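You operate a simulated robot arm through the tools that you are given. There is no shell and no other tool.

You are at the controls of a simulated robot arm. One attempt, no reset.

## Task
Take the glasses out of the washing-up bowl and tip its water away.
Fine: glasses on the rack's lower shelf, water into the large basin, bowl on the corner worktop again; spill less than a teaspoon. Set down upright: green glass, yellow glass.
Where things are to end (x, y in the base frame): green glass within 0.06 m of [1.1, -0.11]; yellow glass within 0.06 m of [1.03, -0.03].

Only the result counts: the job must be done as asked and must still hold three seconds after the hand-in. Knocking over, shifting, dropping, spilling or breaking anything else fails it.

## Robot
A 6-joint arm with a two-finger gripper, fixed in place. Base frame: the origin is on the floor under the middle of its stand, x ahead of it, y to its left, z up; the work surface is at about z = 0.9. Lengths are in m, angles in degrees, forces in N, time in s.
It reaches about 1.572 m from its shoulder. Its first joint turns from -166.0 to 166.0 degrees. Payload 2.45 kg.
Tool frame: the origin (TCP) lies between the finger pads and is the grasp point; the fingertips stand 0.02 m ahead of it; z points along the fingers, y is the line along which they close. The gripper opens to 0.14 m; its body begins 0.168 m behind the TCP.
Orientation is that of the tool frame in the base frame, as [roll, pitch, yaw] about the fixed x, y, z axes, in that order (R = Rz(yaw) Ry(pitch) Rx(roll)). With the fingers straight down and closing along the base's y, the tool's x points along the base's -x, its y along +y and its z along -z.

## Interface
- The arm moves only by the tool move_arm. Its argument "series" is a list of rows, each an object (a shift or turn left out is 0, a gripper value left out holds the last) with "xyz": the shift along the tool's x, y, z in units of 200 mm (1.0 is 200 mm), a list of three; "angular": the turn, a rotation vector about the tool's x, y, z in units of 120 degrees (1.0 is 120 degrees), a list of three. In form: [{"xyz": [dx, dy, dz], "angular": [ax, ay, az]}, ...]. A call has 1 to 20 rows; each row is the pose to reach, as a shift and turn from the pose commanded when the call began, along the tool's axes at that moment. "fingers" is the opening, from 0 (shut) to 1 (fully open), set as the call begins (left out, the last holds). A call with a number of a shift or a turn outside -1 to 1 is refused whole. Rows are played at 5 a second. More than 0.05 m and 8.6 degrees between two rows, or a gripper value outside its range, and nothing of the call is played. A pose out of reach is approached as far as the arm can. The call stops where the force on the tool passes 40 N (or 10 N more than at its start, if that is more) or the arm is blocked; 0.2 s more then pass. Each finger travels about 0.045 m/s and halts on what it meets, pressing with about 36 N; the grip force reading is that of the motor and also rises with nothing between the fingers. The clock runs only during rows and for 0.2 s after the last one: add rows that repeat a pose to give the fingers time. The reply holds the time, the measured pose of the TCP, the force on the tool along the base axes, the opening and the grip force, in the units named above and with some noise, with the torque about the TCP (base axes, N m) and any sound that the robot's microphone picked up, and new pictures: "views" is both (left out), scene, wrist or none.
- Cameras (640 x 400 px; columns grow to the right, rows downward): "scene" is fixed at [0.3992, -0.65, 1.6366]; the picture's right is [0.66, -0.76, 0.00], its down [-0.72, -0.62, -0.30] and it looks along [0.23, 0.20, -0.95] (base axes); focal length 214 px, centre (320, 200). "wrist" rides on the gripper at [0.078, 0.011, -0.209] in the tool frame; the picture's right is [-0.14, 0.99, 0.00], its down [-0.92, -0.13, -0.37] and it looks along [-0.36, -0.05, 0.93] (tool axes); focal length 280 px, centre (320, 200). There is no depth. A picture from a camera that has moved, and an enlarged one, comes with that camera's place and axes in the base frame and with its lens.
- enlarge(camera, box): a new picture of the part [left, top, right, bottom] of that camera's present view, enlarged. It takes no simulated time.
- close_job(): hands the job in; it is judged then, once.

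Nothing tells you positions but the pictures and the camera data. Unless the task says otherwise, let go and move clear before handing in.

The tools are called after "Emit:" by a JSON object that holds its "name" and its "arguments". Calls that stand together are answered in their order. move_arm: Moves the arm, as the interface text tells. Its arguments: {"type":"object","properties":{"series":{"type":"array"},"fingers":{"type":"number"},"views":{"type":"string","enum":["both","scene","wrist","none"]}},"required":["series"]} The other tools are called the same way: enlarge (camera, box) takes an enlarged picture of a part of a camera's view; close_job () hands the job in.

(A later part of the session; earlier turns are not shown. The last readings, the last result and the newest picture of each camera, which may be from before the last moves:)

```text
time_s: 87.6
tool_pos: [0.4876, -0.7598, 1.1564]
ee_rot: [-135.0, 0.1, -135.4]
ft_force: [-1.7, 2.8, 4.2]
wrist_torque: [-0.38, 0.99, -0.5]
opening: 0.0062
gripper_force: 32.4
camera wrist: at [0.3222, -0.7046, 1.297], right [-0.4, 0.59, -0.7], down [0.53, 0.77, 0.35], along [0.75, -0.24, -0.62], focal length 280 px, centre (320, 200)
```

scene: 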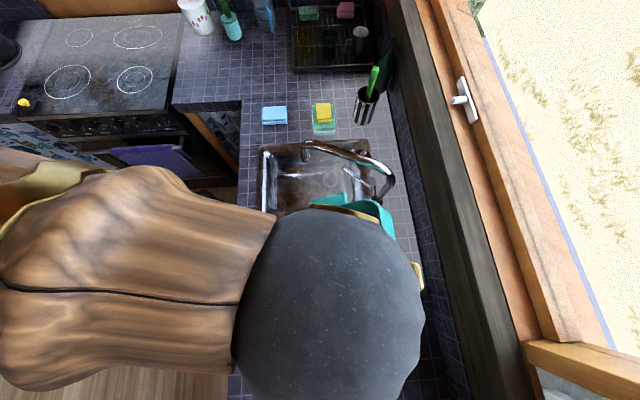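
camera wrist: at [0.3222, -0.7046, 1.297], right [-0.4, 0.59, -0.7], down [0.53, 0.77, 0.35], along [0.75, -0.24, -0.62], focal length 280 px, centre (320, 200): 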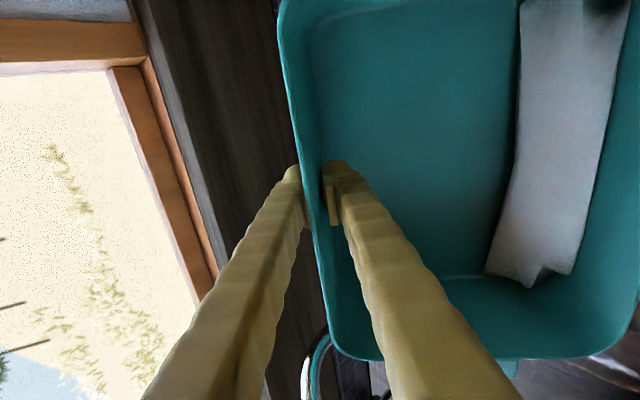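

Contact: an upward push of about 9 N at roughly c1≈0.14, z≈1.0, which matches the soap dispenser's spout under the bowl's end. I'll rise straight up right away to free it, then check the dispenser.

Emit:
{"name": "move_arm", "arguments": {"series": [{"xyz": [0, -0.035, -0.035]}, {"xyz": [0, -0.09, -0.09]}, {"xyz": [0, -0.16, -0.16]}, {"xyz": [0, -0.212, -0.212]}, {"xyz": [0, -0.212, -0.212]}], "views": "both"}}

Emit:
{"name": "enlarge", "arguments": {"camera": "scene", "box": [250, 130, 640, 400]}}

```text
time_s: 88.8
tool_pos: [0.488, -0.7595, 1.2158]
ee_rot: [-135.1, 0.0, -135.4]
ft_force: [0.2, 1.0, -4.8]
wrist_torque: [-0.19, -0.18, 0.0]
opening: 0.006
gripper_force: 32.4
camera wrist: at [0.3235, -0.7049, 1.3569], right [-0.4, 0.59, -0.7], down [0.53, 0.77, 0.35], along [0.75, -0.24, -0.62], focal length 280 px, centre (320, 200)
```

scene: 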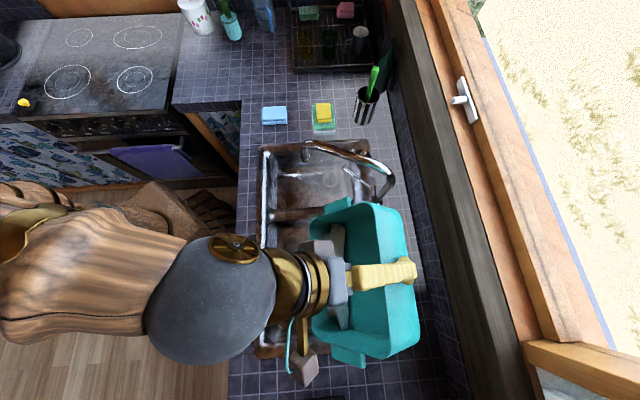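
wrist: 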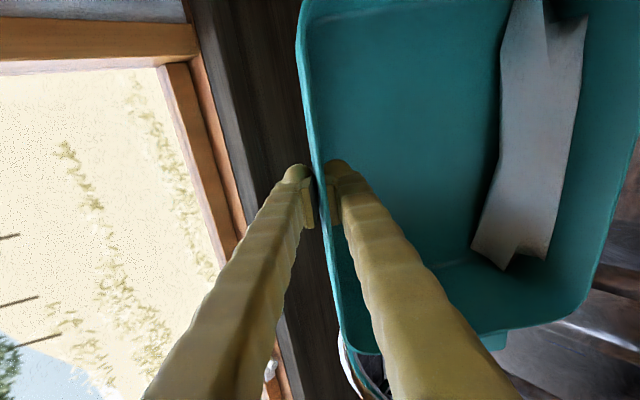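

```text
1.48 times, centred on (445, 265) of scene
camera zoom: at [0.3992, -0.65, 1.6366], right [0.66, -0.76, 0.0], down [-0.72, -0.62, -0.3], along [0.23, 0.2, -0.95], focal length 318 px, centre (135, 104)
```

zoom: 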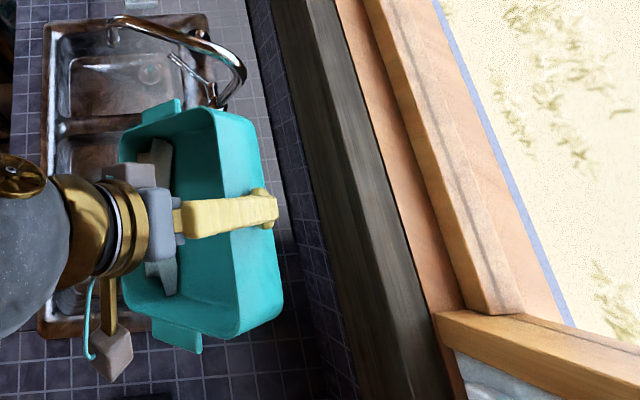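

The load is back to normal (4.8 N) and the water is still in the bowl. I'll shift the bowl toward the robot a little so the fixed camera can see the dispenser.

Emit:
{"name": "move_arm", "arguments": {"series": [{"xyz": [0, 0.05, -0.05]}, {"xyz": [0, 0.13, -0.13]}, {"xyz": [0, 0.21, -0.21]}, {"xyz": [0, 0.29, -0.29]}, {"xyz": [0, 0.3535, -0.3535]}, {"xyz": [0, 0.3535, -0.3535]}], "views": "both"}}

Emit:
{"name": "enlarge", "arguments": {"camera": "scene", "box": [320, 200, 440, 380]}}

```text
time_s: 90.2
tool_pos: [0.416, -0.6886, 1.2141]
ee_rot: [-135.0, 0.0, -135.2]
ft_force: [0.2, -0.2, -5.4]
wrist_torque: [-0.18, -0.17, 0.01]
opening: 0.006
gripper_force: 31.7
camera wrist: at [0.2519, -0.6335, 1.3562], right [-0.4, 0.59, -0.7], down [0.53, 0.77, 0.35], along [0.75, -0.24, -0.62], focal length 280 px, centre (320, 200)
```

scene: 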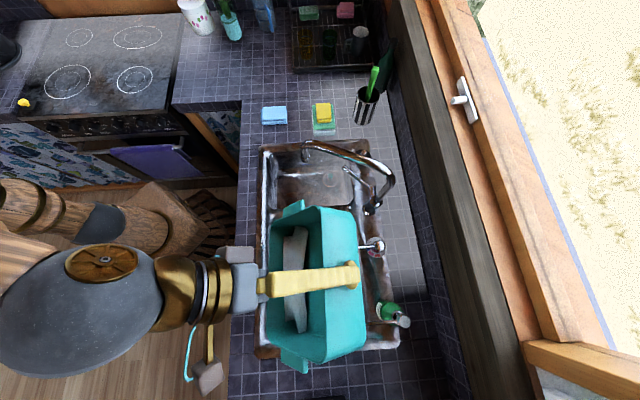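
wrist: 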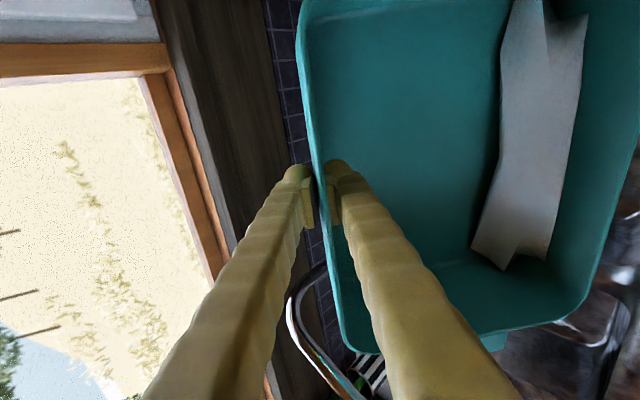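

```text
2.22 times, centred on (380, 290) of scene
camera zoom: at [0.3992, -0.65, 1.6366], right [0.66, -0.76, 0.0], down [-0.72, -0.62, -0.3], along [0.23, 0.2, -0.95], focal length 477 px, centre (187, 0)
```

zoom: 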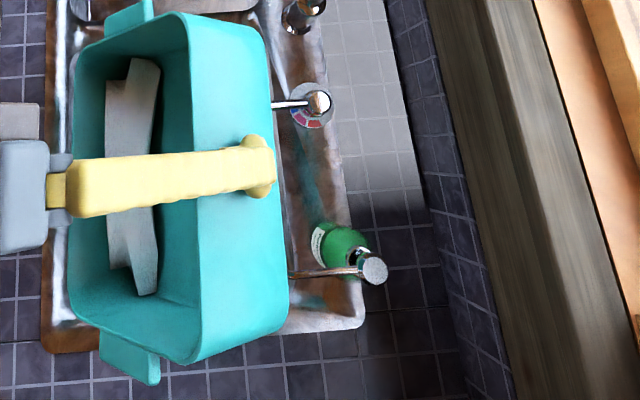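

The dispenser and mixer are exactly where they were. I'll now pour closer to the robot side, with the lip kept at c1≈-0.03 so the bowl's underside stays well off the dispenser spout. Tilting to 65° first.

Emit:
{"name": "move_arm", "arguments": {"series": [{"xyz": [0, -0.0143, 0.0143], "angular": [0.0125, 0, 0]}, {"xyz": [0, -0.0286, 0.0286], "angular": [0.025, 0, 0]}, {"xyz": [0, -0.0429, 0.0429], "angular": [0.0375, 0, 0]}, {"xyz": [0, -0.0572, 0.0572], "angular": [0.05, 0, 0]}, {"xyz": [0, -0.0715, 0.0715], "angular": [0.0625, 0, 0]}, {"xyz": [0, -0.0858, 0.0858], "angular": [0.075, 0, 0]}, {"xyz": [0, -0.1001, 0.1001], "angular": [0.0875, 0, 0]}, {"xyz": [0, -0.1144, 0.1144], "angular": [0.1, 0, 0]}, {"xyz": [0, -0.1287, 0.1287], "angular": [0.1125, 0, 0]}, {"xyz": [0, -0.143, 0.143], "angular": [0.125, 0, 0]}], "views": "both"}}

Emit:
{"name": "enlarge", "arguments": {"camera": "scene", "box": [240, 180, 420, 380]}}

```text
time_s: 92.4
tool_pos: [0.4425, -0.7121, 1.2244]
ee_rot: [-123.8, 0.0, -135.5]
ft_force: [0.6, -0.3, -4.7]
wrist_torque: [-0.08, -0.08, -0.01]
opening: 0.006
gripper_force: 32.3
out of reach, approached as far as the arm can: row 8, 9, 10
camera wrist: at [0.2608, -0.6393, 1.3328], right [-0.29, 0.49, -0.82], down [0.49, 0.81, 0.31], along [0.82, -0.31, -0.47], focal length 280 px, centre (320, 200)
```

scene: 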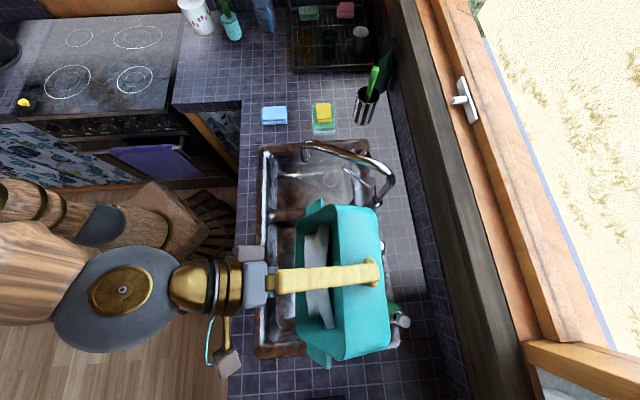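
wrist: 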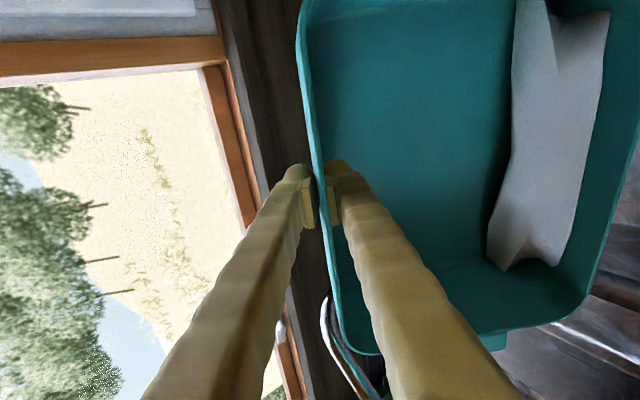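

```text
2.00 times, centred on (330, 280) of scene
camera zoom: at [0.3992, -0.65, 1.6366], right [0.66, -0.76, 0.0], down [-0.72, -0.62, -0.3], along [0.23, 0.2, -0.95], focal length 429 px, centre (300, 40)
```

zoom: 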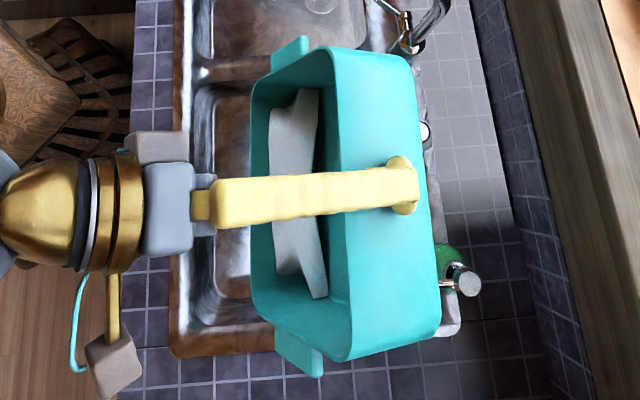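

The arm hit a wrist limit when pitching straight outward (stopped at about 61°, nothing poured yet). I'll reorient: ease the tilt back, rise, and turn the tool about 55° so it pours diagonally, where the wrist has more room. First back off and rise.

Emit:
{"name": "move_arm", "arguments": {"series": [{"xyz": [0.04, -0.043, -0.034], "angular": [-0.0208, 0, 0]}, {"xyz": [0.083, -0.086, -0.069], "angular": [-0.0417, 0, 0]}, {"xyz": [0.125, -0.128, -0.103], "angular": [-0.0625, 0, 0]}, {"xyz": [0.167, -0.171, -0.137], "angular": [-0.0833, 0, 0]}, {"xyz": [0.208, -0.214, -0.171], "angular": [-0.1042, 0, 0]}, {"xyz": [0.25, -0.257, -0.206], "angular": [-0.125, 0, 0]}, {"xyz": [0.292, -0.299, -0.24], "angular": [-0.1458, 0, 0]}, {"xyz": [0.333, -0.342, -0.274], "angular": [-0.1667, 0, 0]}, {"xyz": [0.375, -0.385, -0.309], "angular": [-0.1875, 0, 0]}, {"xyz": [0.417, -0.428, -0.343], "angular": [-0.2083, 0, 0]}, {"xyz": [0.458, -0.47, -0.377], "angular": [-0.2292, 0, 0]}, {"xyz": [0.5, -0.513, -0.4115], "angular": [-0.25, 0, 0]}, {"xyz": [0.5, -0.513, -0.4115], "angular": [-0.25, 0, 0]}], "views": "both"}}

```text
time_s: 95.2
tool_pos: [0.3638, -0.7731, 1.3557]
ee_rot: [-153.8, 0.1, -135.5]
ft_force: [0.4, 0.4, -5.4]
wrist_torque: [-0.31, -0.28, -0.06]
opening: 0.0058
gripper_force: 32.1
camera wrist: at [0.2358, -0.7558, 1.5393], right [-0.53, 0.73, -0.44], down [0.62, 0.68, 0.39], along [0.58, -0.07, -0.81], focal length 280 px, centre (320, 200)
```

scene: 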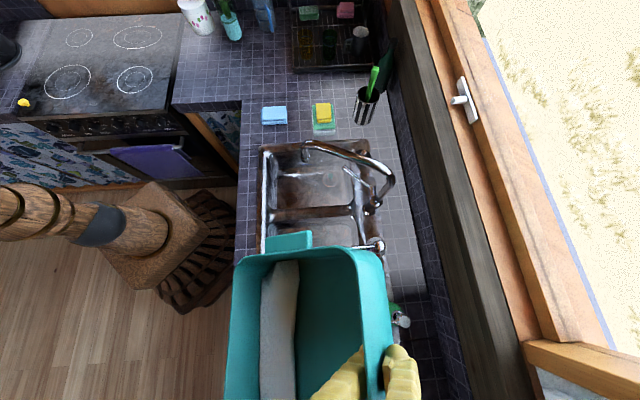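
wrist: 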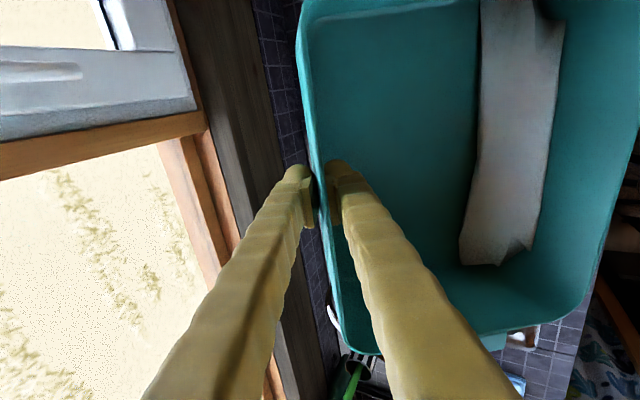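

The tilt is back to about 31° with the water safely inside. Now I rotate about the vertical by -55° to the diagonal pour direction.

Emit:
{"name": "move_arm", "arguments": {"series": [{"xyz": [0, 0, 0], "angular": [0, 0.0101, 0.0206]}, {"xyz": [0, 0, 0], "angular": [0, 0.0213, 0.0433]}, {"xyz": [0, 0, 0], "angular": [0, 0.0337, 0.0685]}, {"xyz": [0, 0, 0], "angular": [0, 0.0464, 0.0943]}, {"xyz": [0, 0, 0], "angular": [0, 0.0591, 0.12]}, {"xyz": [0, 0, 0], "angular": [0, 0.0717, 0.1457]}, {"xyz": [0, 0, 0], "angular": [0, 0.0844, 0.1714]}, {"xyz": [0, 0, 0], "angular": [0, 0.097, 0.1971]}, {"xyz": [0, 0, 0], "angular": [0, 0.1097, 0.2228]}, {"xyz": [0, 0, 0], "angular": [0, 0.1223, 0.2485]}, {"xyz": [0, 0, 0], "angular": [0, 0.135, 0.2742]}, {"xyz": [0, 0, 0], "angular": [0, 0.1476, 0.3]}, {"xyz": [0, 0, 0], "angular": [0, 0.1603, 0.3257]}, {"xyz": [0, 0, 0], "angular": [0, 0.1729, 0.3514]}, {"xyz": [0, 0, 0], "angular": [0, 0.1856, 0.3771]}, {"xyz": [0, 0, 0], "angular": [0, 0.1957, 0.3977]}, {"xyz": [0, 0, 0], "angular": [0, 0.2024, 0.4113]}, {"xyz": [0, 0, 0], "angular": [0, 0.2024, 0.4113]}], "views": "both"}}

```text
time_s: 99.0
tool_pos: [0.3636, -0.7735, 1.3563]
ee_rot: [-153.8, -0.1, 169.6]
ft_force: [0.6, 0.1, -4.3]
wrist_torque: [-0.41, 0.1, 0.03]
opening: 0.0059
gripper_force: 31.8
camera wrist: at [0.305, -0.6595, 1.5396], right [0.3, 0.85, -0.44], down [0.91, -0.12, 0.39], along [0.28, -0.51, -0.81], focal length 280 px, centre (320, 200)
```

scene: 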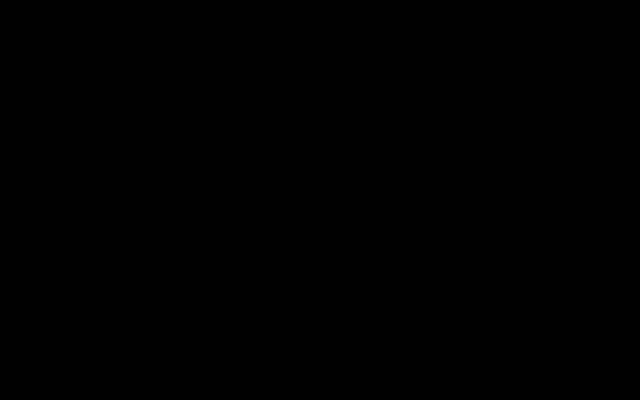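
wrist: 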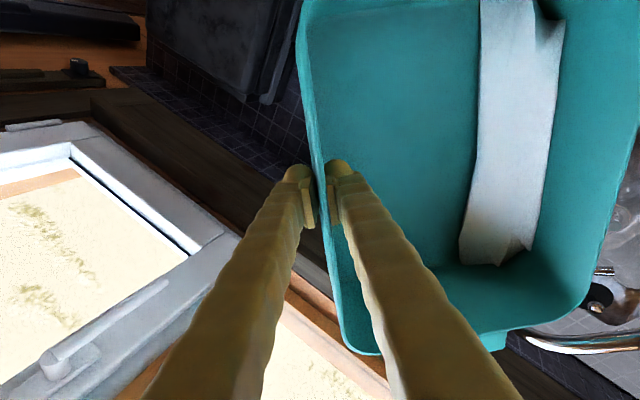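

The yaw reached the diagonal direction without trouble. Next, tilt to 50° while moving so the lip sits over the basin's middle, staying high for now.

Emit:
{"name": "move_arm", "arguments": {"series": [{"xyz": [0.017, 0.0004, 0.065], "angular": [0.0174, 0, 0]}, {"xyz": [0.035, 0.0008, 0.131], "angular": [0.0348, 0, 0]}, {"xyz": [0.052, 0.0012, 0.196], "angular": [0.0522, 0, 0]}, {"xyz": [0.069, 0.0016, 0.262], "angular": [0.0696, 0, 0]}, {"xyz": [0.087, 0.002, 0.327], "angular": [0.0871, 0, 0]}, {"xyz": [0.104, 0.0023, 0.393], "angular": [0.1045, 0, 0]}, {"xyz": [0.121, 0.0027, 0.458], "angular": [0.1219, 0, 0]}, {"xyz": [0.139, 0.0031, 0.524], "angular": [0.1393, 0, 0]}, {"xyz": [0.156, 0.0035, 0.589], "angular": [0.1567, 0, 0]}, {"xyz": [0.156, 0.0035, 0.589], "angular": [0.1567, 0, 0]}], "views": "both"}}

```text
time_s: 101.2
tool_pos: [0.3238, -0.8186, 1.2491]
ee_rot: [-135.0, 0.1, 169.6]
ft_force: [0.9, -0.8, -5.2]
wrist_torque: [-0.26, 0.01, 0.01]
opening: 0.006
gripper_force: 31.7
camera wrist: at [0.2743, -0.6512, 1.3908], right [0.26, 0.66, -0.7], down [0.94, 0.0, 0.35], along [0.23, -0.75, -0.62], focal length 280 px, centre (320, 200)
```

scene: 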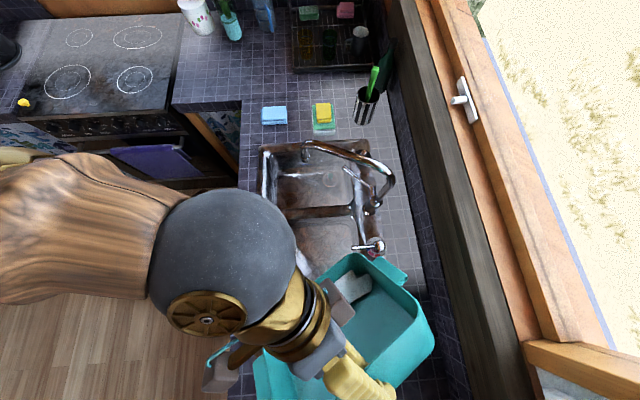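
wrist: 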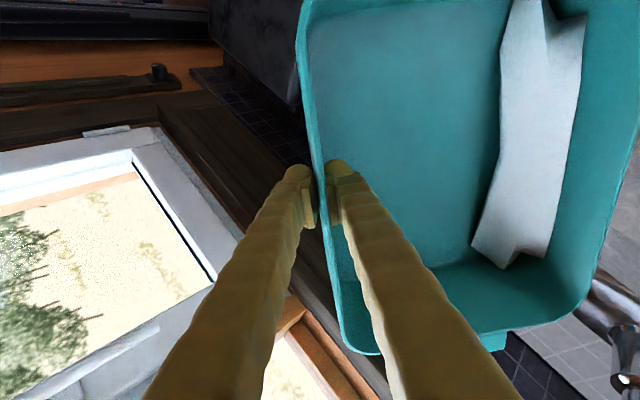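

50° is reached at full accuracy, and the dispenser side is clear. Continuing to 65°, still high.

Emit:
{"name": "move_arm", "arguments": {"series": [{"xyz": [0, 0.0108, -0.0232], "angular": [0.0156, 0, 0]}, {"xyz": [0, 0.0216, -0.0463], "angular": [0.0313, 0, 0]}, {"xyz": [0, 0.0324, -0.0695], "angular": [0.0469, 0, 0]}, {"xyz": [0, 0.0431, -0.0927], "angular": [0.0625, 0, 0]}, {"xyz": [0, 0.0539, -0.1158], "angular": [0.0781, 0, 0]}, {"xyz": [0, 0.0647, -0.139], "angular": [0.0938, 0, 0]}, {"xyz": [0, 0.0755, -0.1621], "angular": [0.1094, 0, 0]}, {"xyz": [0, 0.0863, -0.1853], "angular": [0.125, 0, 0]}, {"xyz": [0, 0.0863, -0.1853], "angular": [0.125, 0, 0]}], "views": "both"}}

Emit:
{"name": "enlarge", "arguments": {"camera": "scene", "box": [220, 190, 440, 400]}}

```text
time_s: 103.2
tool_pos: [0.3305, -0.7801, 1.2641]
ee_rot: [-120.0, 0.1, 169.5]
ft_force: [-0.4, 0.3, -4.7]
wrist_torque: [-0.13, -0.02, 0.01]
opening: 0.0061
gripper_force: 32.1
camera wrist: at [0.2877, -0.5834, 1.3603], right [0.23, 0.46, -0.86], down [0.95, 0.08, 0.3], along [0.21, -0.88, -0.42], focal length 280 px, centre (320, 200)
```

scene: 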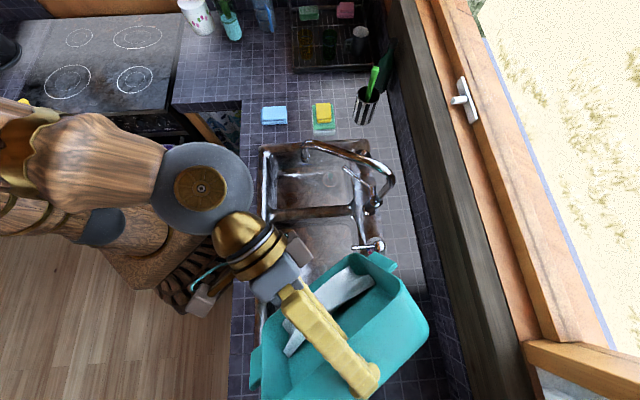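
wrist: 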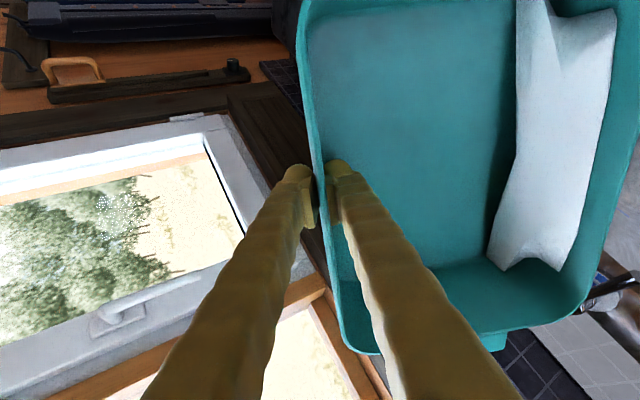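

```text
1.90 times, centred on (330, 295) of scene
camera zoom: at [0.3992, -0.65, 1.6366], right [0.66, -0.76, 0.0], down [-0.72, -0.62, -0.3], along [0.23, 0.2, -0.95], focal length 408 px, centre (301, 19)
```

zoom: 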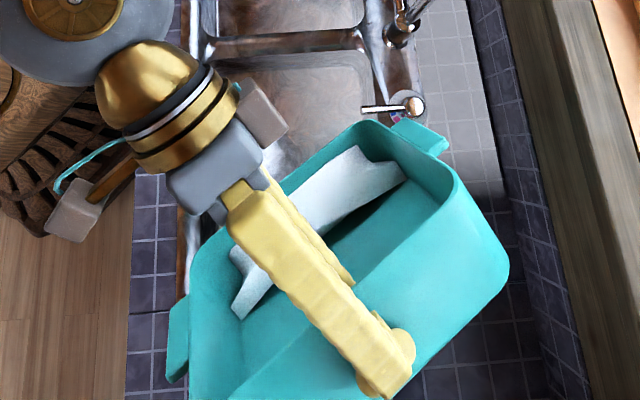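

65° is reached with no overflow yet. I'll zoom in to judge whether the water sits evenly along the lip.

Emit:
{"name": "enlarge", "arguments": {"camera": "wrist", "box": [440, 0, 640, 330]}}

Emit:
{"name": "enlarge", "arguments": {"camera": "scene", "box": [280, 240, 400, 370]}}

```text
1.21 times, centred on (540, 165) of wrist
camera zoom: at [0.2877, -0.5834, 1.3603], right [0.23, 0.46, -0.86], down [0.95, 0.08, 0.3], along [0.21, -0.88, -0.42], focal length 340 px, centre (53, 242)
```

zoom: 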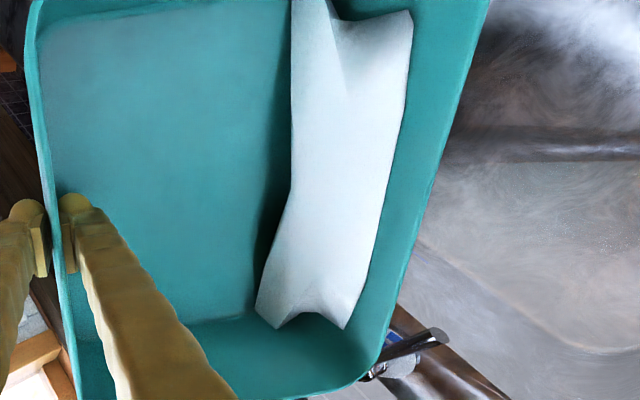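

```text
3.08 times, centred on (340, 305) of scene
camera zoom: at [0.3992, -0.65, 1.6366], right [0.66, -0.76, 0.0], down [-0.72, -0.62, -0.3], along [0.23, 0.2, -0.95], focal length 660 px, centre (258, -123)
```

zoom: 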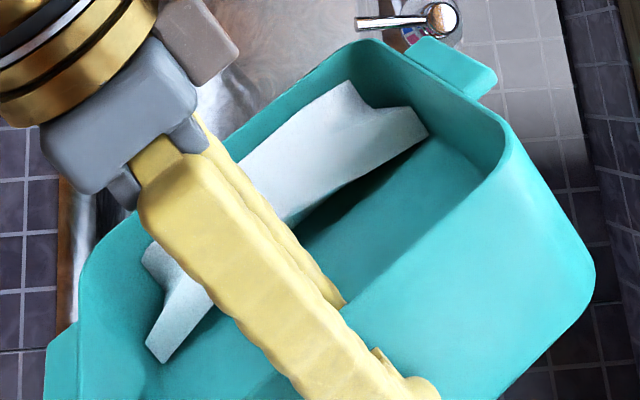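

The water is nearly even along the lip (about 1° lower at the mixer end) with about 3 cm still to the lip, so it should overflow near 78°. I'll lower to the pouring height over the basin's middle with a small roll correction.

Emit:
{"name": "move_arm", "arguments": {"series": [{"xyz": [-0.003, 0.0315, 0.0388], "angular": [0, -0.001, 0.0018]}, {"xyz": [-0.006, 0.063, 0.0777], "angular": [0, -0.0021, 0.0036]}, {"xyz": [-0.009, 0.0945, 0.1165], "angular": [0, -0.0031, 0.0054]}, {"xyz": [-0.012, 0.126, 0.1553], "angular": [0, -0.0042, 0.0072]}, {"xyz": [-0.015, 0.1575, 0.1942], "angular": [0, -0.0052, 0.009]}, {"xyz": [-0.0185, 0.189, 0.233], "angular": [0, -0.00625, 0.0108]}, {"xyz": [-0.0185, 0.189, 0.233], "angular": [0, -0.00625, 0.0108]}], "views": "both"}}

Emit:
{"name": "enlarge", "arguments": {"camera": "scene", "box": [220, 190, 440, 400]}}

```text
time_s: 104.8
tool_pos: [0.3297, -0.8024, 1.2073]
ee_rot: [-119.9, 1.6, 169.6]
ft_force: [-0.1, -0.3, -5.6]
wrist_torque: [-0.13, 0.08, 0.0]
opening: 0.0062
gripper_force: 32.2
camera wrist: at [0.2844, -0.6049, 1.3015], right [0.25, 0.46, -0.85], down [0.94, 0.09, 0.32], along [0.22, -0.88, -0.41], focal length 280 px, centre (320, 200)
```

scene: 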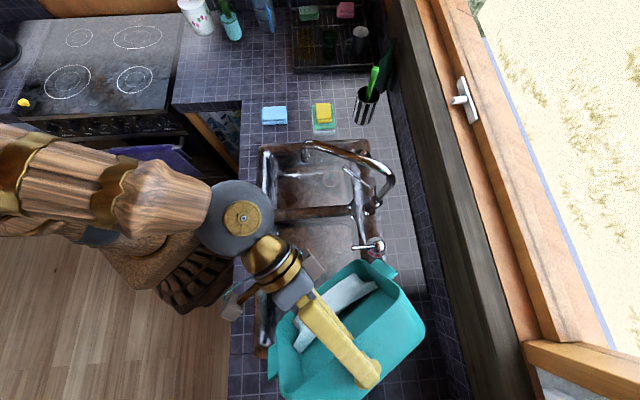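
wrist: 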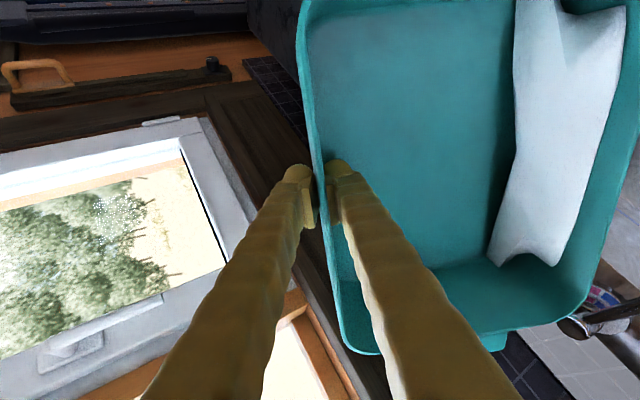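

```text
1.90 times, centred on (330, 295) of scene
camera zoom: at [0.3992, -0.65, 1.6366], right [0.66, -0.76, 0.0], down [-0.72, -0.62, -0.3], along [0.23, 0.2, -0.95], focal length 408 px, centre (301, 19)
```

zoom: 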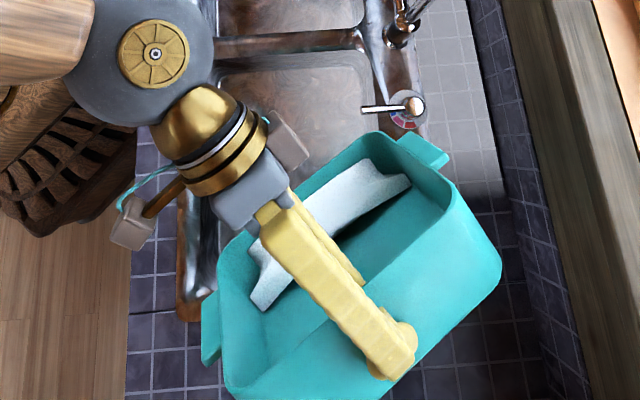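

In position, with the lip spanning the basin's middle. I'll tilt on to 75° slowly, still below overflow.

Emit:
{"name": "move_arm", "arguments": {"series": [{"xyz": [0.0073, 0.004, -0.0261], "angular": [0.0104, 0, 0]}, {"xyz": [0.0146, 0.008, -0.0523], "angular": [0.0208, 0, 0]}, {"xyz": [0.0219, 0.012, -0.0784], "angular": [0.0312, 0, 0]}, {"xyz": [0.0293, 0.016, -0.1045], "angular": [0.0417, 0, 0]}, {"xyz": [0.0366, 0.02, -0.1306], "angular": [0.0521, 0, 0]}, {"xyz": [0.0439, 0.024, -0.1568], "angular": [0.0625, 0, 0]}, {"xyz": [0.0512, 0.028, -0.1829], "angular": [0.0729, 0, 0]}, {"xyz": [0.0585, 0.032, -0.209], "angular": [0.0833, 0, 0]}, {"xyz": [0.0585, 0.032, -0.209], "angular": [0.0833, 0, 0]}], "views": "both"}}

Emit:
{"name": "enlarge", "arguments": {"camera": "scene", "box": [220, 190, 440, 400]}}

```text
time_s: 106.8
tool_pos: [0.3263, -0.7619, 1.2244]
ee_rot: [-110.0, 1.7, 169.5]
ft_force: [0.4, -0.8, -4.4]
wrist_torque: [-0.01, 0.04, -0.01]
opening: 0.0062
gripper_force: 32.1
camera wrist: at [0.284, -0.5506, 1.2831], right [0.22, 0.3, -0.93], down [0.95, 0.13, 0.27], along [0.2, -0.94, -0.26], focal length 280 px, centre (320, 200)
```

scene: 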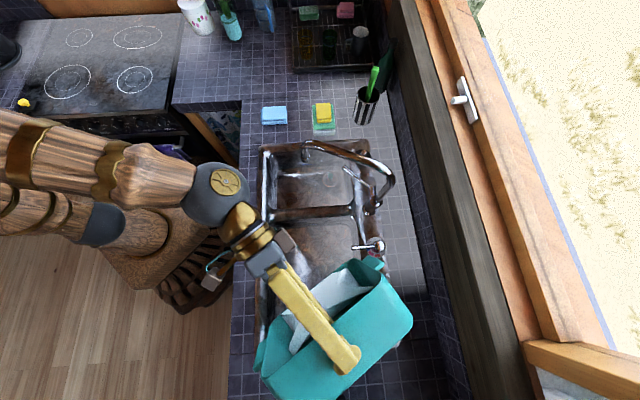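
wrist: 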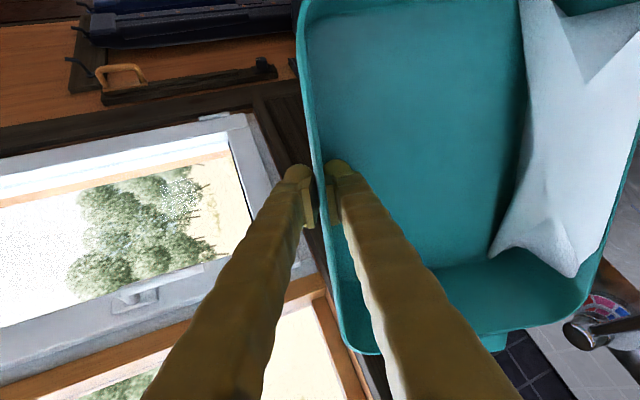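

```text
1.90 times, centred on (330, 295) of scene
camera zoom: at [0.3992, -0.65, 1.6366], right [0.66, -0.76, 0.0], down [-0.72, -0.62, -0.3], along [0.23, 0.2, -0.95], focal length 408 px, centre (301, 19)
```

zoom: 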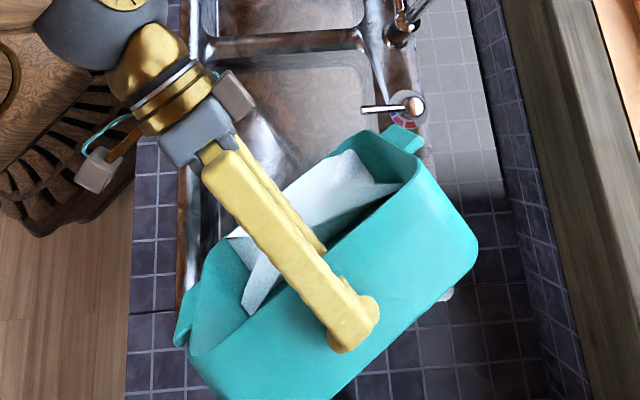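

The water has reached the lip, which sits over the middle of the basin. Now the slow pour: 1° per step up to 90° with the lip held in place.

Emit:
{"name": "move_arm", "arguments": {"series": [{"xyz": [0, 0.0003, -0.0179], "angular": [0.0083, 0, 0]}, {"xyz": [0, 0.0006, -0.0358], "angular": [0.0167, 0, 0]}, {"xyz": [0, 0.0009, -0.0537], "angular": [0.025, 0, 0]}, {"xyz": [0, 0.0012, -0.0716], "angular": [0.0333, 0, 0]}, {"xyz": [0, 0.0015, -0.0895], "angular": [0.0417, 0, 0]}, {"xyz": [0, 0.0018, -0.1074], "angular": [0.05, 0, 0]}, {"xyz": [0, 0.0021, -0.1253], "angular": [0.0583, 0, 0]}, {"xyz": [0, 0.0024, -0.1432], "angular": [0.0667, 0, 0]}, {"xyz": [0, 0.0027, -0.1611], "angular": [0.075, 0, 0]}, {"xyz": [0, 0.003, -0.179], "angular": [0.0833, 0, 0]}, {"xyz": [0, 0.003, -0.179], "angular": [0.0833, 0, 0]}, {"xyz": [0, 0.003, -0.179], "angular": [0.0833, 0, 0]}], "views": "both"}}

Emit:
{"name": "enlarge", "arguments": {"camera": "scene", "box": [220, 190, 440, 400]}}

```text
time_s: 109.4
tool_pos: [0.3305, -0.7279, 1.2351]
ee_rot: [-100.1, 1.6, 169.5]
ft_force: [0.5, -0.5, -4.0]
wrist_torque: [0.04, 0.0, -0.02]
opening: 0.006
gripper_force: 31.8
camera wrist: at [0.2915, -0.5096, 1.2594], right [0.19, 0.14, -0.97], down [0.96, 0.17, 0.22], along [0.19, -0.98, -0.1], focal length 280 px, centre (320, 200)
```

scene: 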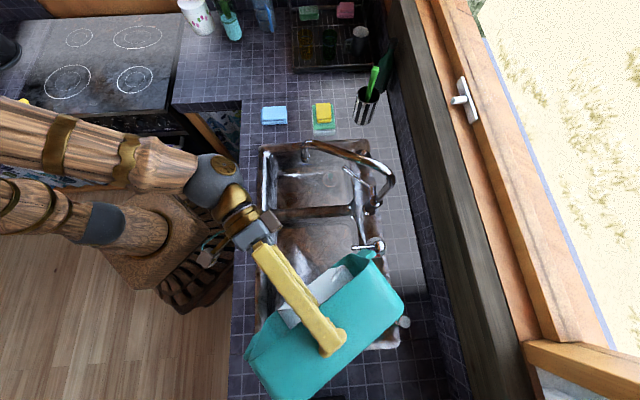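
wrist: 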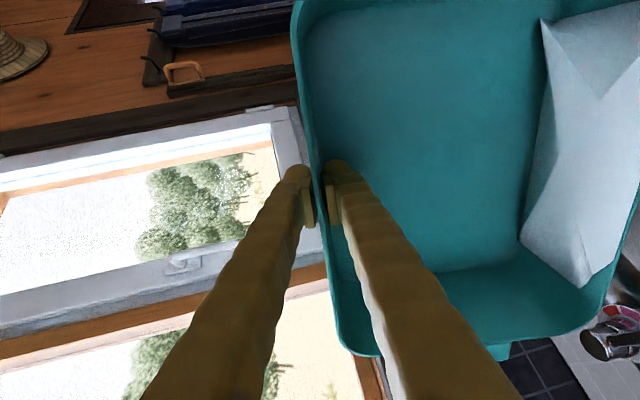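

```text
1.90 times, centred on (330, 295) of scene
camera zoom: at [0.3992, -0.65, 1.6366], right [0.66, -0.76, 0.0], down [-0.72, -0.62, -0.3], along [0.23, 0.2, -0.95], focal length 408 px, centre (301, 19)
```

zoom: 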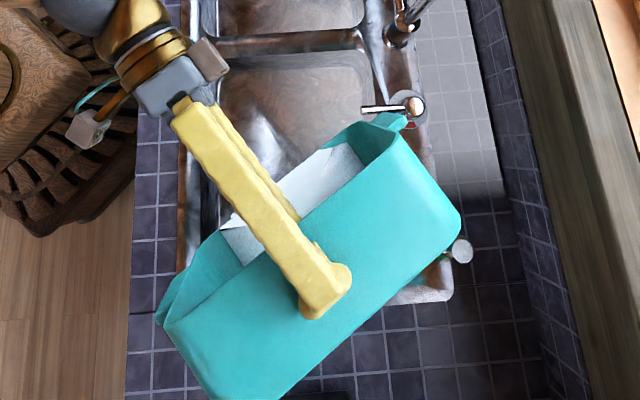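

The pour is under way (load down to about 4.0 N) and the lip is over the basin. Continuing slowly to 95°.

Emit:
{"name": "move_arm", "arguments": {"series": [{"xyz": [0, -0.002, -0.0178], "angular": [0.0083, 0, 0]}, {"xyz": [0, -0.0041, -0.0356], "angular": [0.0167, 0, 0]}, {"xyz": [0, -0.0062, -0.0534], "angular": [0.025, 0, 0]}, {"xyz": [0, -0.0082, -0.0712], "angular": [0.0333, 0, 0]}, {"xyz": [0, -0.0103, -0.089], "angular": [0.0417, 0, 0]}, {"xyz": [0, -0.0123, -0.1068], "angular": [0.05, 0, 0]}, {"xyz": [0, -0.0144, -0.1246], "angular": [0.0583, 0, 0]}, {"xyz": [0, -0.0164, -0.1424], "angular": [0.0667, 0, 0]}, {"xyz": [0, -0.0185, -0.1602], "angular": [0.075, 0, 0]}, {"xyz": [0, -0.0205, -0.178], "angular": [0.0833, 0, 0]}, {"xyz": [0, -0.0205, -0.178], "angular": [0.0833, 0, 0]}, {"xyz": [0, -0.0205, -0.178], "angular": [0.0833, 0, 0]}, {"xyz": [0, -0.0205, -0.178], "angular": [0.0833, 0, 0]}], "views": "both"}}

Emit:
{"name": "enlarge", "arguments": {"camera": "scene", "box": [220, 190, 440, 400]}}

```text
time_s: 112.2
tool_pos: [0.3369, -0.694, 1.2461]
ee_rot: [-90.0, 1.6, 169.5]
ft_force: [0.2, -1.0, -3.1]
wrist_torque: [0.01, -0.02, 0.02]
opening: 0.0062
gripper_force: 31.5
camera wrist: at [0.299, -0.4741, 1.2335], right [0.16, -0.03, -0.99], down [0.97, 0.2, 0.15], along [0.19, -0.98, 0.06], focal length 280 px, centre (320, 200)
```

scene: 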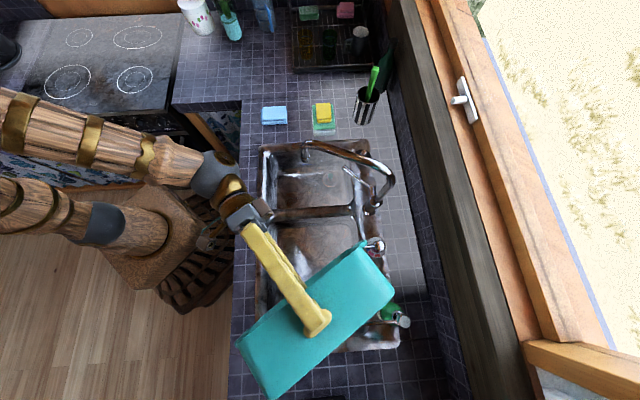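
wrist: 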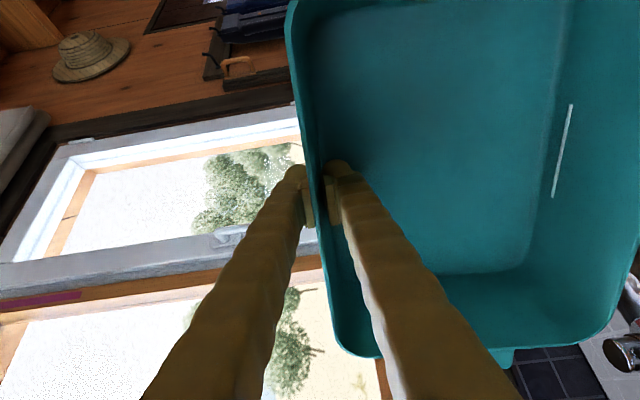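

```text
1.90 times, centred on (330, 295) of scene
camera zoom: at [0.3992, -0.65, 1.6366], right [0.66, -0.76, 0.0], down [-0.72, -0.62, -0.3], along [0.23, 0.2, -0.95], focal length 408 px, centre (301, 19)
```

zoom: 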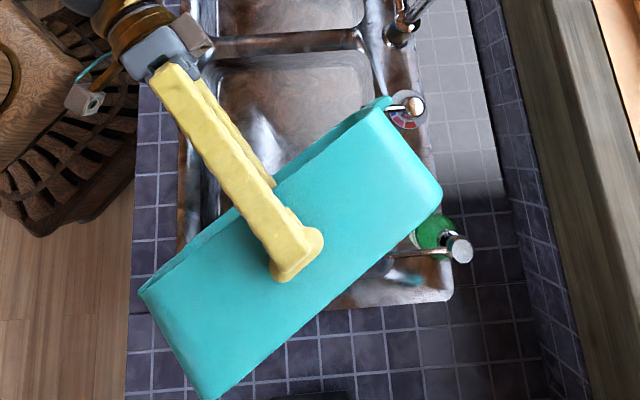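

The bowl looks empty and the load is down to 3.1 N. I'll tilt a little further to 105° and hold so the last drops drain into the basin.

Emit:
{"name": "move_arm", "arguments": {"series": [{"xyz": [0, -0.0014, -0.036], "angular": [0.0167, 0, 0]}, {"xyz": [0, -0.0028, -0.072], "angular": [0.0333, 0, 0]}, {"xyz": [0, -0.0042, -0.108], "angular": [0.05, 0, 0]}, {"xyz": [0, -0.0056, -0.144], "angular": [0.0667, 0, 0]}, {"xyz": [0, -0.007, -0.18], "angular": [0.0833, 0, 0]}, {"xyz": [0, -0.007, -0.18], "angular": [0.0833, 0, 0]}, {"xyz": [0, -0.007, -0.18], "angular": [0.0833, 0, 0]}, {"xyz": [0, -0.007, -0.18], "angular": [0.0833, 0, 0]}, {"xyz": [0, -0.007, -0.18], "angular": [0.0833, 0, 0]}, {"xyz": [0, -0.007, -0.18], "angular": [0.0833, 0, 0]}, {"xyz": [0, -0.007, -0.18], "angular": [0.0833, 0, 0]}, {"xyz": [0, -0.007, -0.18], "angular": [0.0833, 0, 0]}, {"xyz": [0, -0.007, -0.18], "angular": [0.0833, 0, 0]}], "views": "both"}}

Emit:
{"name": "enlarge", "arguments": {"camera": "wrist", "box": [290, 0, 640, 380]}}

Emit:
{"name": "enlarge", "arguments": {"camera": "scene", "box": [220, 190, 440, 400]}}

```text
time_s: 115.0
tool_pos: [0.3442, -0.6584, 1.2471]
ee_rot: [-80.0, 1.6, 169.5]
ft_force: [-0.3, 0.6, -3.0]
wrist_torque: [0.09, -0.02, -0.01]
opening: 0.006
gripper_force: 32.4
camera wrist: at [0.3054, -0.4437, 1.1985], right [0.13, -0.2, -0.97], down [0.97, 0.21, 0.09], along [0.19, -0.96, 0.22], focal length 280 px, centre (320, 200)
```

scene: 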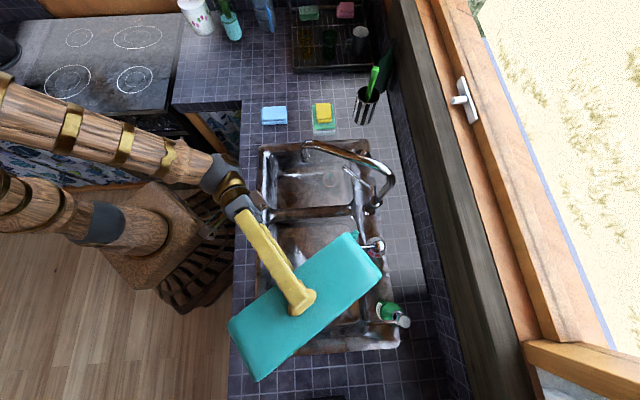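
wrist: 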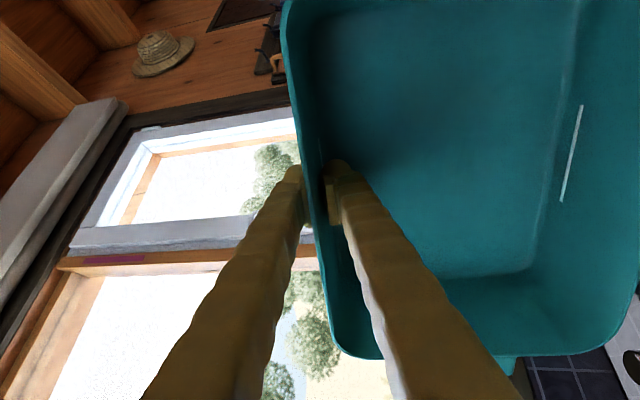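

```text
1.05 times, centred on (465, 190) of wrist (not enlarged: the box is as wide or as high as the picture)
camera zoom: at [0.3054, -0.4437, 1.1985], right [0.13, -0.2, -0.97], down [0.97, 0.21, 0.09], along [0.19, -0.96, 0.22], focal length 295 px, centre (167, 210)
```

zoom: 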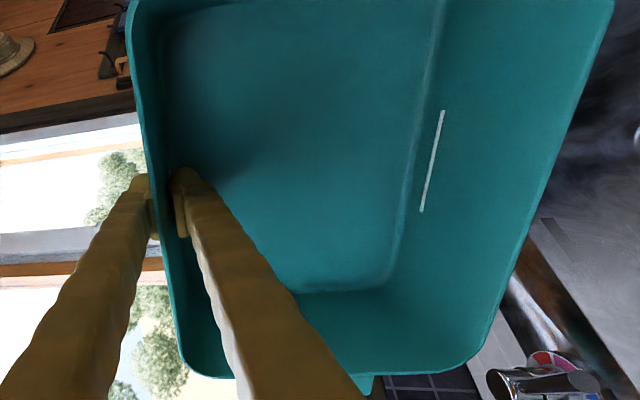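

```text
1.90 times, centred on (330, 295) of scene
camera zoom: at [0.3992, -0.65, 1.6366], right [0.66, -0.76, 0.0], down [-0.72, -0.62, -0.3], along [0.23, 0.2, -0.95], focal length 408 px, centre (301, 19)
```

zoom: 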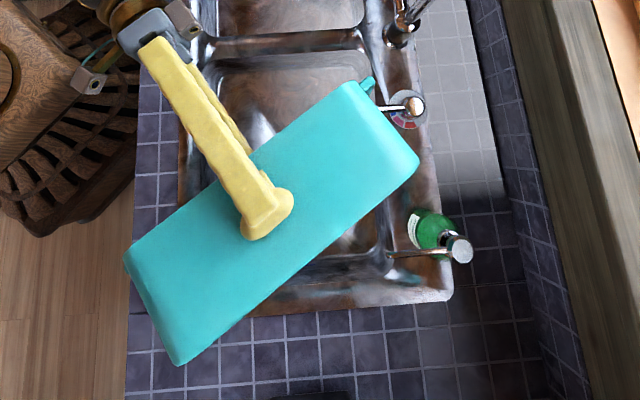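

The bowl is completely empty, and there's no sign of water outside the basin. Now I reverse: rise while tilting back toward level.

Emit:
{"name": "move_arm", "arguments": {"series": [{"xyz": [-0.004, -0.027, 0.066], "angular": [-0.0417, 0, 0]}, {"xyz": [-0.009, -0.053, 0.131], "angular": [-0.0833, 0, 0]}, {"xyz": [-0.013, -0.08, 0.197], "angular": [-0.125, 0, 0]}, {"xyz": [-0.018, -0.107, 0.263], "angular": [-0.1667, 0, 0]}, {"xyz": [-0.022, -0.134, 0.328], "angular": [-0.2083, 0, 0]}, {"xyz": [-0.026, -0.16, 0.394], "angular": [-0.25, 0, 0]}, {"xyz": [-0.031, -0.187, 0.459], "angular": [-0.2917, 0, 0]}, {"xyz": [-0.035, -0.214, 0.525], "angular": [-0.3333, 0, 0]}, {"xyz": [-0.04, -0.241, 0.591], "angular": [-0.375, 0, 0]}, {"xyz": [-0.044, -0.267, 0.656], "angular": [-0.4167, 0, 0]}, {"xyz": [-0.0485, -0.294, 0.722], "angular": [-0.4583, 0, 0]}, {"xyz": [-0.0485, -0.294, 0.722], "angular": [-0.4583, 0, 0]}], "views": "both"}}

```text
time_s: 117.6
tool_pos: [0.3283, -0.7886, 1.3279]
ee_rot: [-135.1, 1.6, 169.5]
ft_force: [-0.1, 1.0, -3.1]
wrist_torque: [-0.13, 0.08, -0.02]
opening: 0.0059
gripper_force: 31.9
camera wrist: at [0.2754, -0.6218, 1.4669], right [0.28, 0.66, -0.7], down [0.93, 0.0, 0.38], along [0.25, -0.75, -0.61], focal length 280 px, centre (320, 200)
```

scene: 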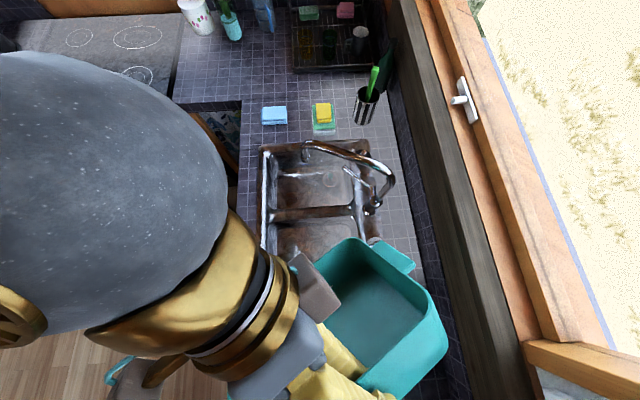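
wrist: 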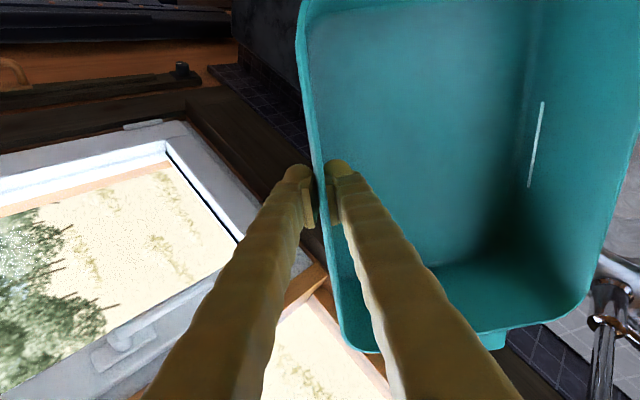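

The bowl is empty inside. I'll continue back to level.

Emit:
{"name": "move_arm", "arguments": {"series": [{"xyz": [0, -0.0106, -0.0106], "angular": [-0.0417, 0, 0]}, {"xyz": [0, -0.0212, -0.0212], "angular": [-0.0833, 0, 0]}, {"xyz": [0, -0.0318, -0.0318], "angular": [-0.125, 0, 0]}, {"xyz": [0, -0.0424, -0.0424], "angular": [-0.1667, 0, 0]}, {"xyz": [0, -0.053, -0.053], "angular": [-0.2083, 0, 0]}, {"xyz": [0, -0.0636, -0.0636], "angular": [-0.25, 0, 0]}, {"xyz": [0, -0.0742, -0.0742], "angular": [-0.2917, 0, 0]}, {"xyz": [0, -0.0848, -0.0848], "angular": [-0.3333, 0, 0]}, {"xyz": [0, -0.0954, -0.0954], "angular": [-0.375, 0, 0]}, {"xyz": [0, -0.106, -0.106], "angular": [-0.4167, 0, 0]}, {"xyz": [0, -0.106, -0.106], "angular": [-0.4167, 0, 0]}], "views": "wrist"}}

```text
time_s: 120.0
tool_pos: [0.3257, -0.7892, 1.3593]
ee_rot: [174.9, 1.7, 169.5]
ft_force: [0.0, -0.1, -1.6]
wrist_torque: [-0.27, 0.04, 0.01]
opening: 0.0059
gripper_force: 32.6
camera wrist: at [0.2425, -0.7822, 1.5671], right [0.31, 0.95, 0.09], down [0.87, -0.32, 0.38], along [0.39, -0.04, -0.92], focal length 280 px, centre (320, 200)
```

wrist: 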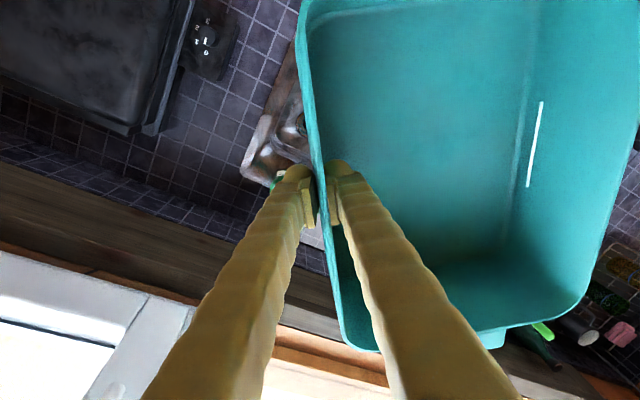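

The bowl is level and empty. Now the return transit: leg 1, turning gradually back to the original yaw.

Emit:
{"name": "move_arm", "arguments": {"series": [{"xyz": [-0.06, 0.058, 0.005], "angular": [0, -0.0004, 0.0042]}, {"xyz": [-0.165, 0.159, 0.014], "angular": [0, -0.001, 0.0116]}, {"xyz": [-0.28, 0.271, 0.024], "angular": [0, -0.0017, 0.0198]}, {"xyz": [-0.396, 0.383, 0.034], "angular": [0, -0.0024, 0.0279]}, {"xyz": [-0.511, 0.494, 0.043], "angular": [0, -0.0032, 0.036]}, {"xyz": [-0.627, 0.606, 0.053], "angular": [0, -0.0039, 0.0442]}, {"xyz": [-0.734, 0.709, 0.062], "angular": [0, -0.0045, 0.0517]}, {"xyz": [-0.8245, 0.797, 0.07], "angular": [0, -0.0051, 0.0581]}], "views": "scene"}}

Emit:
{"name": "enlarge", "arguments": {"camera": "scene", "box": [225, 200, 425, 400]}}

```text
time_s: 121.8
tool_pos: [0.5204, -0.6611, 1.3635]
ee_rot: [174.8, 1.5, 162.5]
ft_force: [0.0, 0.3, -2.6]
wrist_torque: [-0.27, 0.05, -0.02]
opening: 0.0063
gripper_force: 32.0
```

scene: 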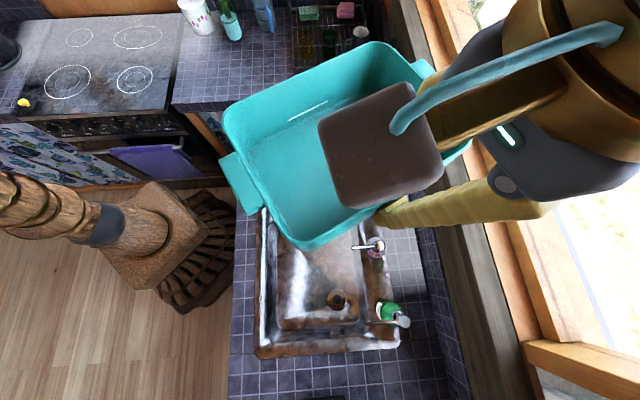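

```text
2.00 times, centred on (325, 300) of scene
camera zoom: at [0.3992, -0.65, 1.6366], right [0.66, -0.76, 0.0], down [-0.72, -0.62, -0.3], along [0.23, 0.2, -0.95], focal length 429 px, centre (310, 0)
```

zoom: 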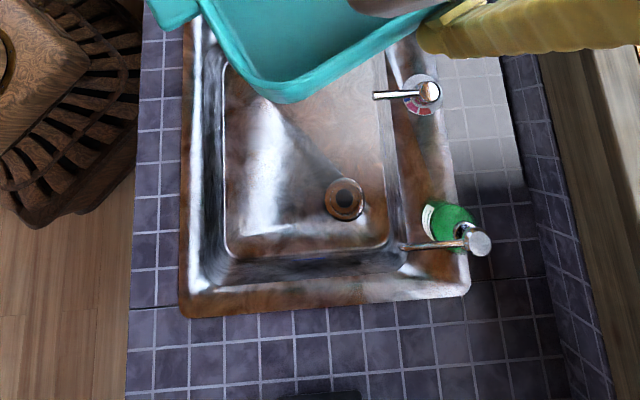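

Sink, mixer and dispenser are unchanged and the counter is dry. Leg 2 of the return.

Emit:
{"name": "move_arm", "arguments": {"series": [{"xyz": [-0.02, 0.071, 0.006], "angular": [0, -0.0004, 0.0042]}, {"xyz": [-0.056, 0.198, 0.017], "angular": [0, -0.001, 0.0116]}, {"xyz": [-0.094, 0.336, 0.029], "angular": [0, -0.0017, 0.0198]}, {"xyz": [-0.133, 0.475, 0.042], "angular": [0, -0.0024, 0.0279]}, {"xyz": [-0.172, 0.613, 0.054], "angular": [0, -0.0032, 0.036]}, {"xyz": [-0.211, 0.752, 0.066], "angular": [0, -0.0039, 0.0442]}, {"xyz": [-0.247, 0.88, 0.077], "angular": [0, -0.0045, 0.0517]}, {"xyz": [-0.2775, 0.9887, 0.0865], "angular": [0, -0.0051, 0.0581]}], "views": "none"}}

```text
time_s: 123.6
tool_pos: [0.6318, -0.4887, 1.3659]
ee_rot: [174.6, 1.5, 155.6]
ft_force: [-0.1, -0.6, -2.6]
wrist_torque: [-0.25, 0.16, 0.01]
opening: 0.0061
gripper_force: 32.1
```

Leg 3.

Emit:
{"name": "move_arm", "arguments": {"series": [{"xyz": [0.006, 0.072, 0.006], "angular": [0, -0.0004, 0.0042]}, {"xyz": [0.016, 0.199, 0.017], "angular": [0, -0.001, 0.0116]}, {"xyz": [0.027, 0.339, 0.03], "angular": [0, -0.0017, 0.0198]}, {"xyz": [0.038, 0.478, 0.042], "angular": [0, -0.0024, 0.0279]}, {"xyz": [0.049, 0.618, 0.054], "angular": [0, -0.0032, 0.036]}, {"xyz": [0.06, 0.757, 0.066], "angular": [0, -0.0039, 0.0442]}, {"xyz": [0.071, 0.887, 0.077], "angular": [0, -0.0045, 0.0517]}, {"xyz": [0.0795, 0.9965, 0.087], "angular": [0, -0.0051, 0.0581]}], "views": "none"}}

```text
time_s: 125.4
tool_pos: [0.6981, -0.3004, 1.3648]
ee_rot: [174.4, 1.5, 148.6]
ft_force: [0.8, 0.3, -2.4]
wrist_torque: [-0.25, 0.12, 0.01]
opening: 0.0059
gripper_force: 32.2
```

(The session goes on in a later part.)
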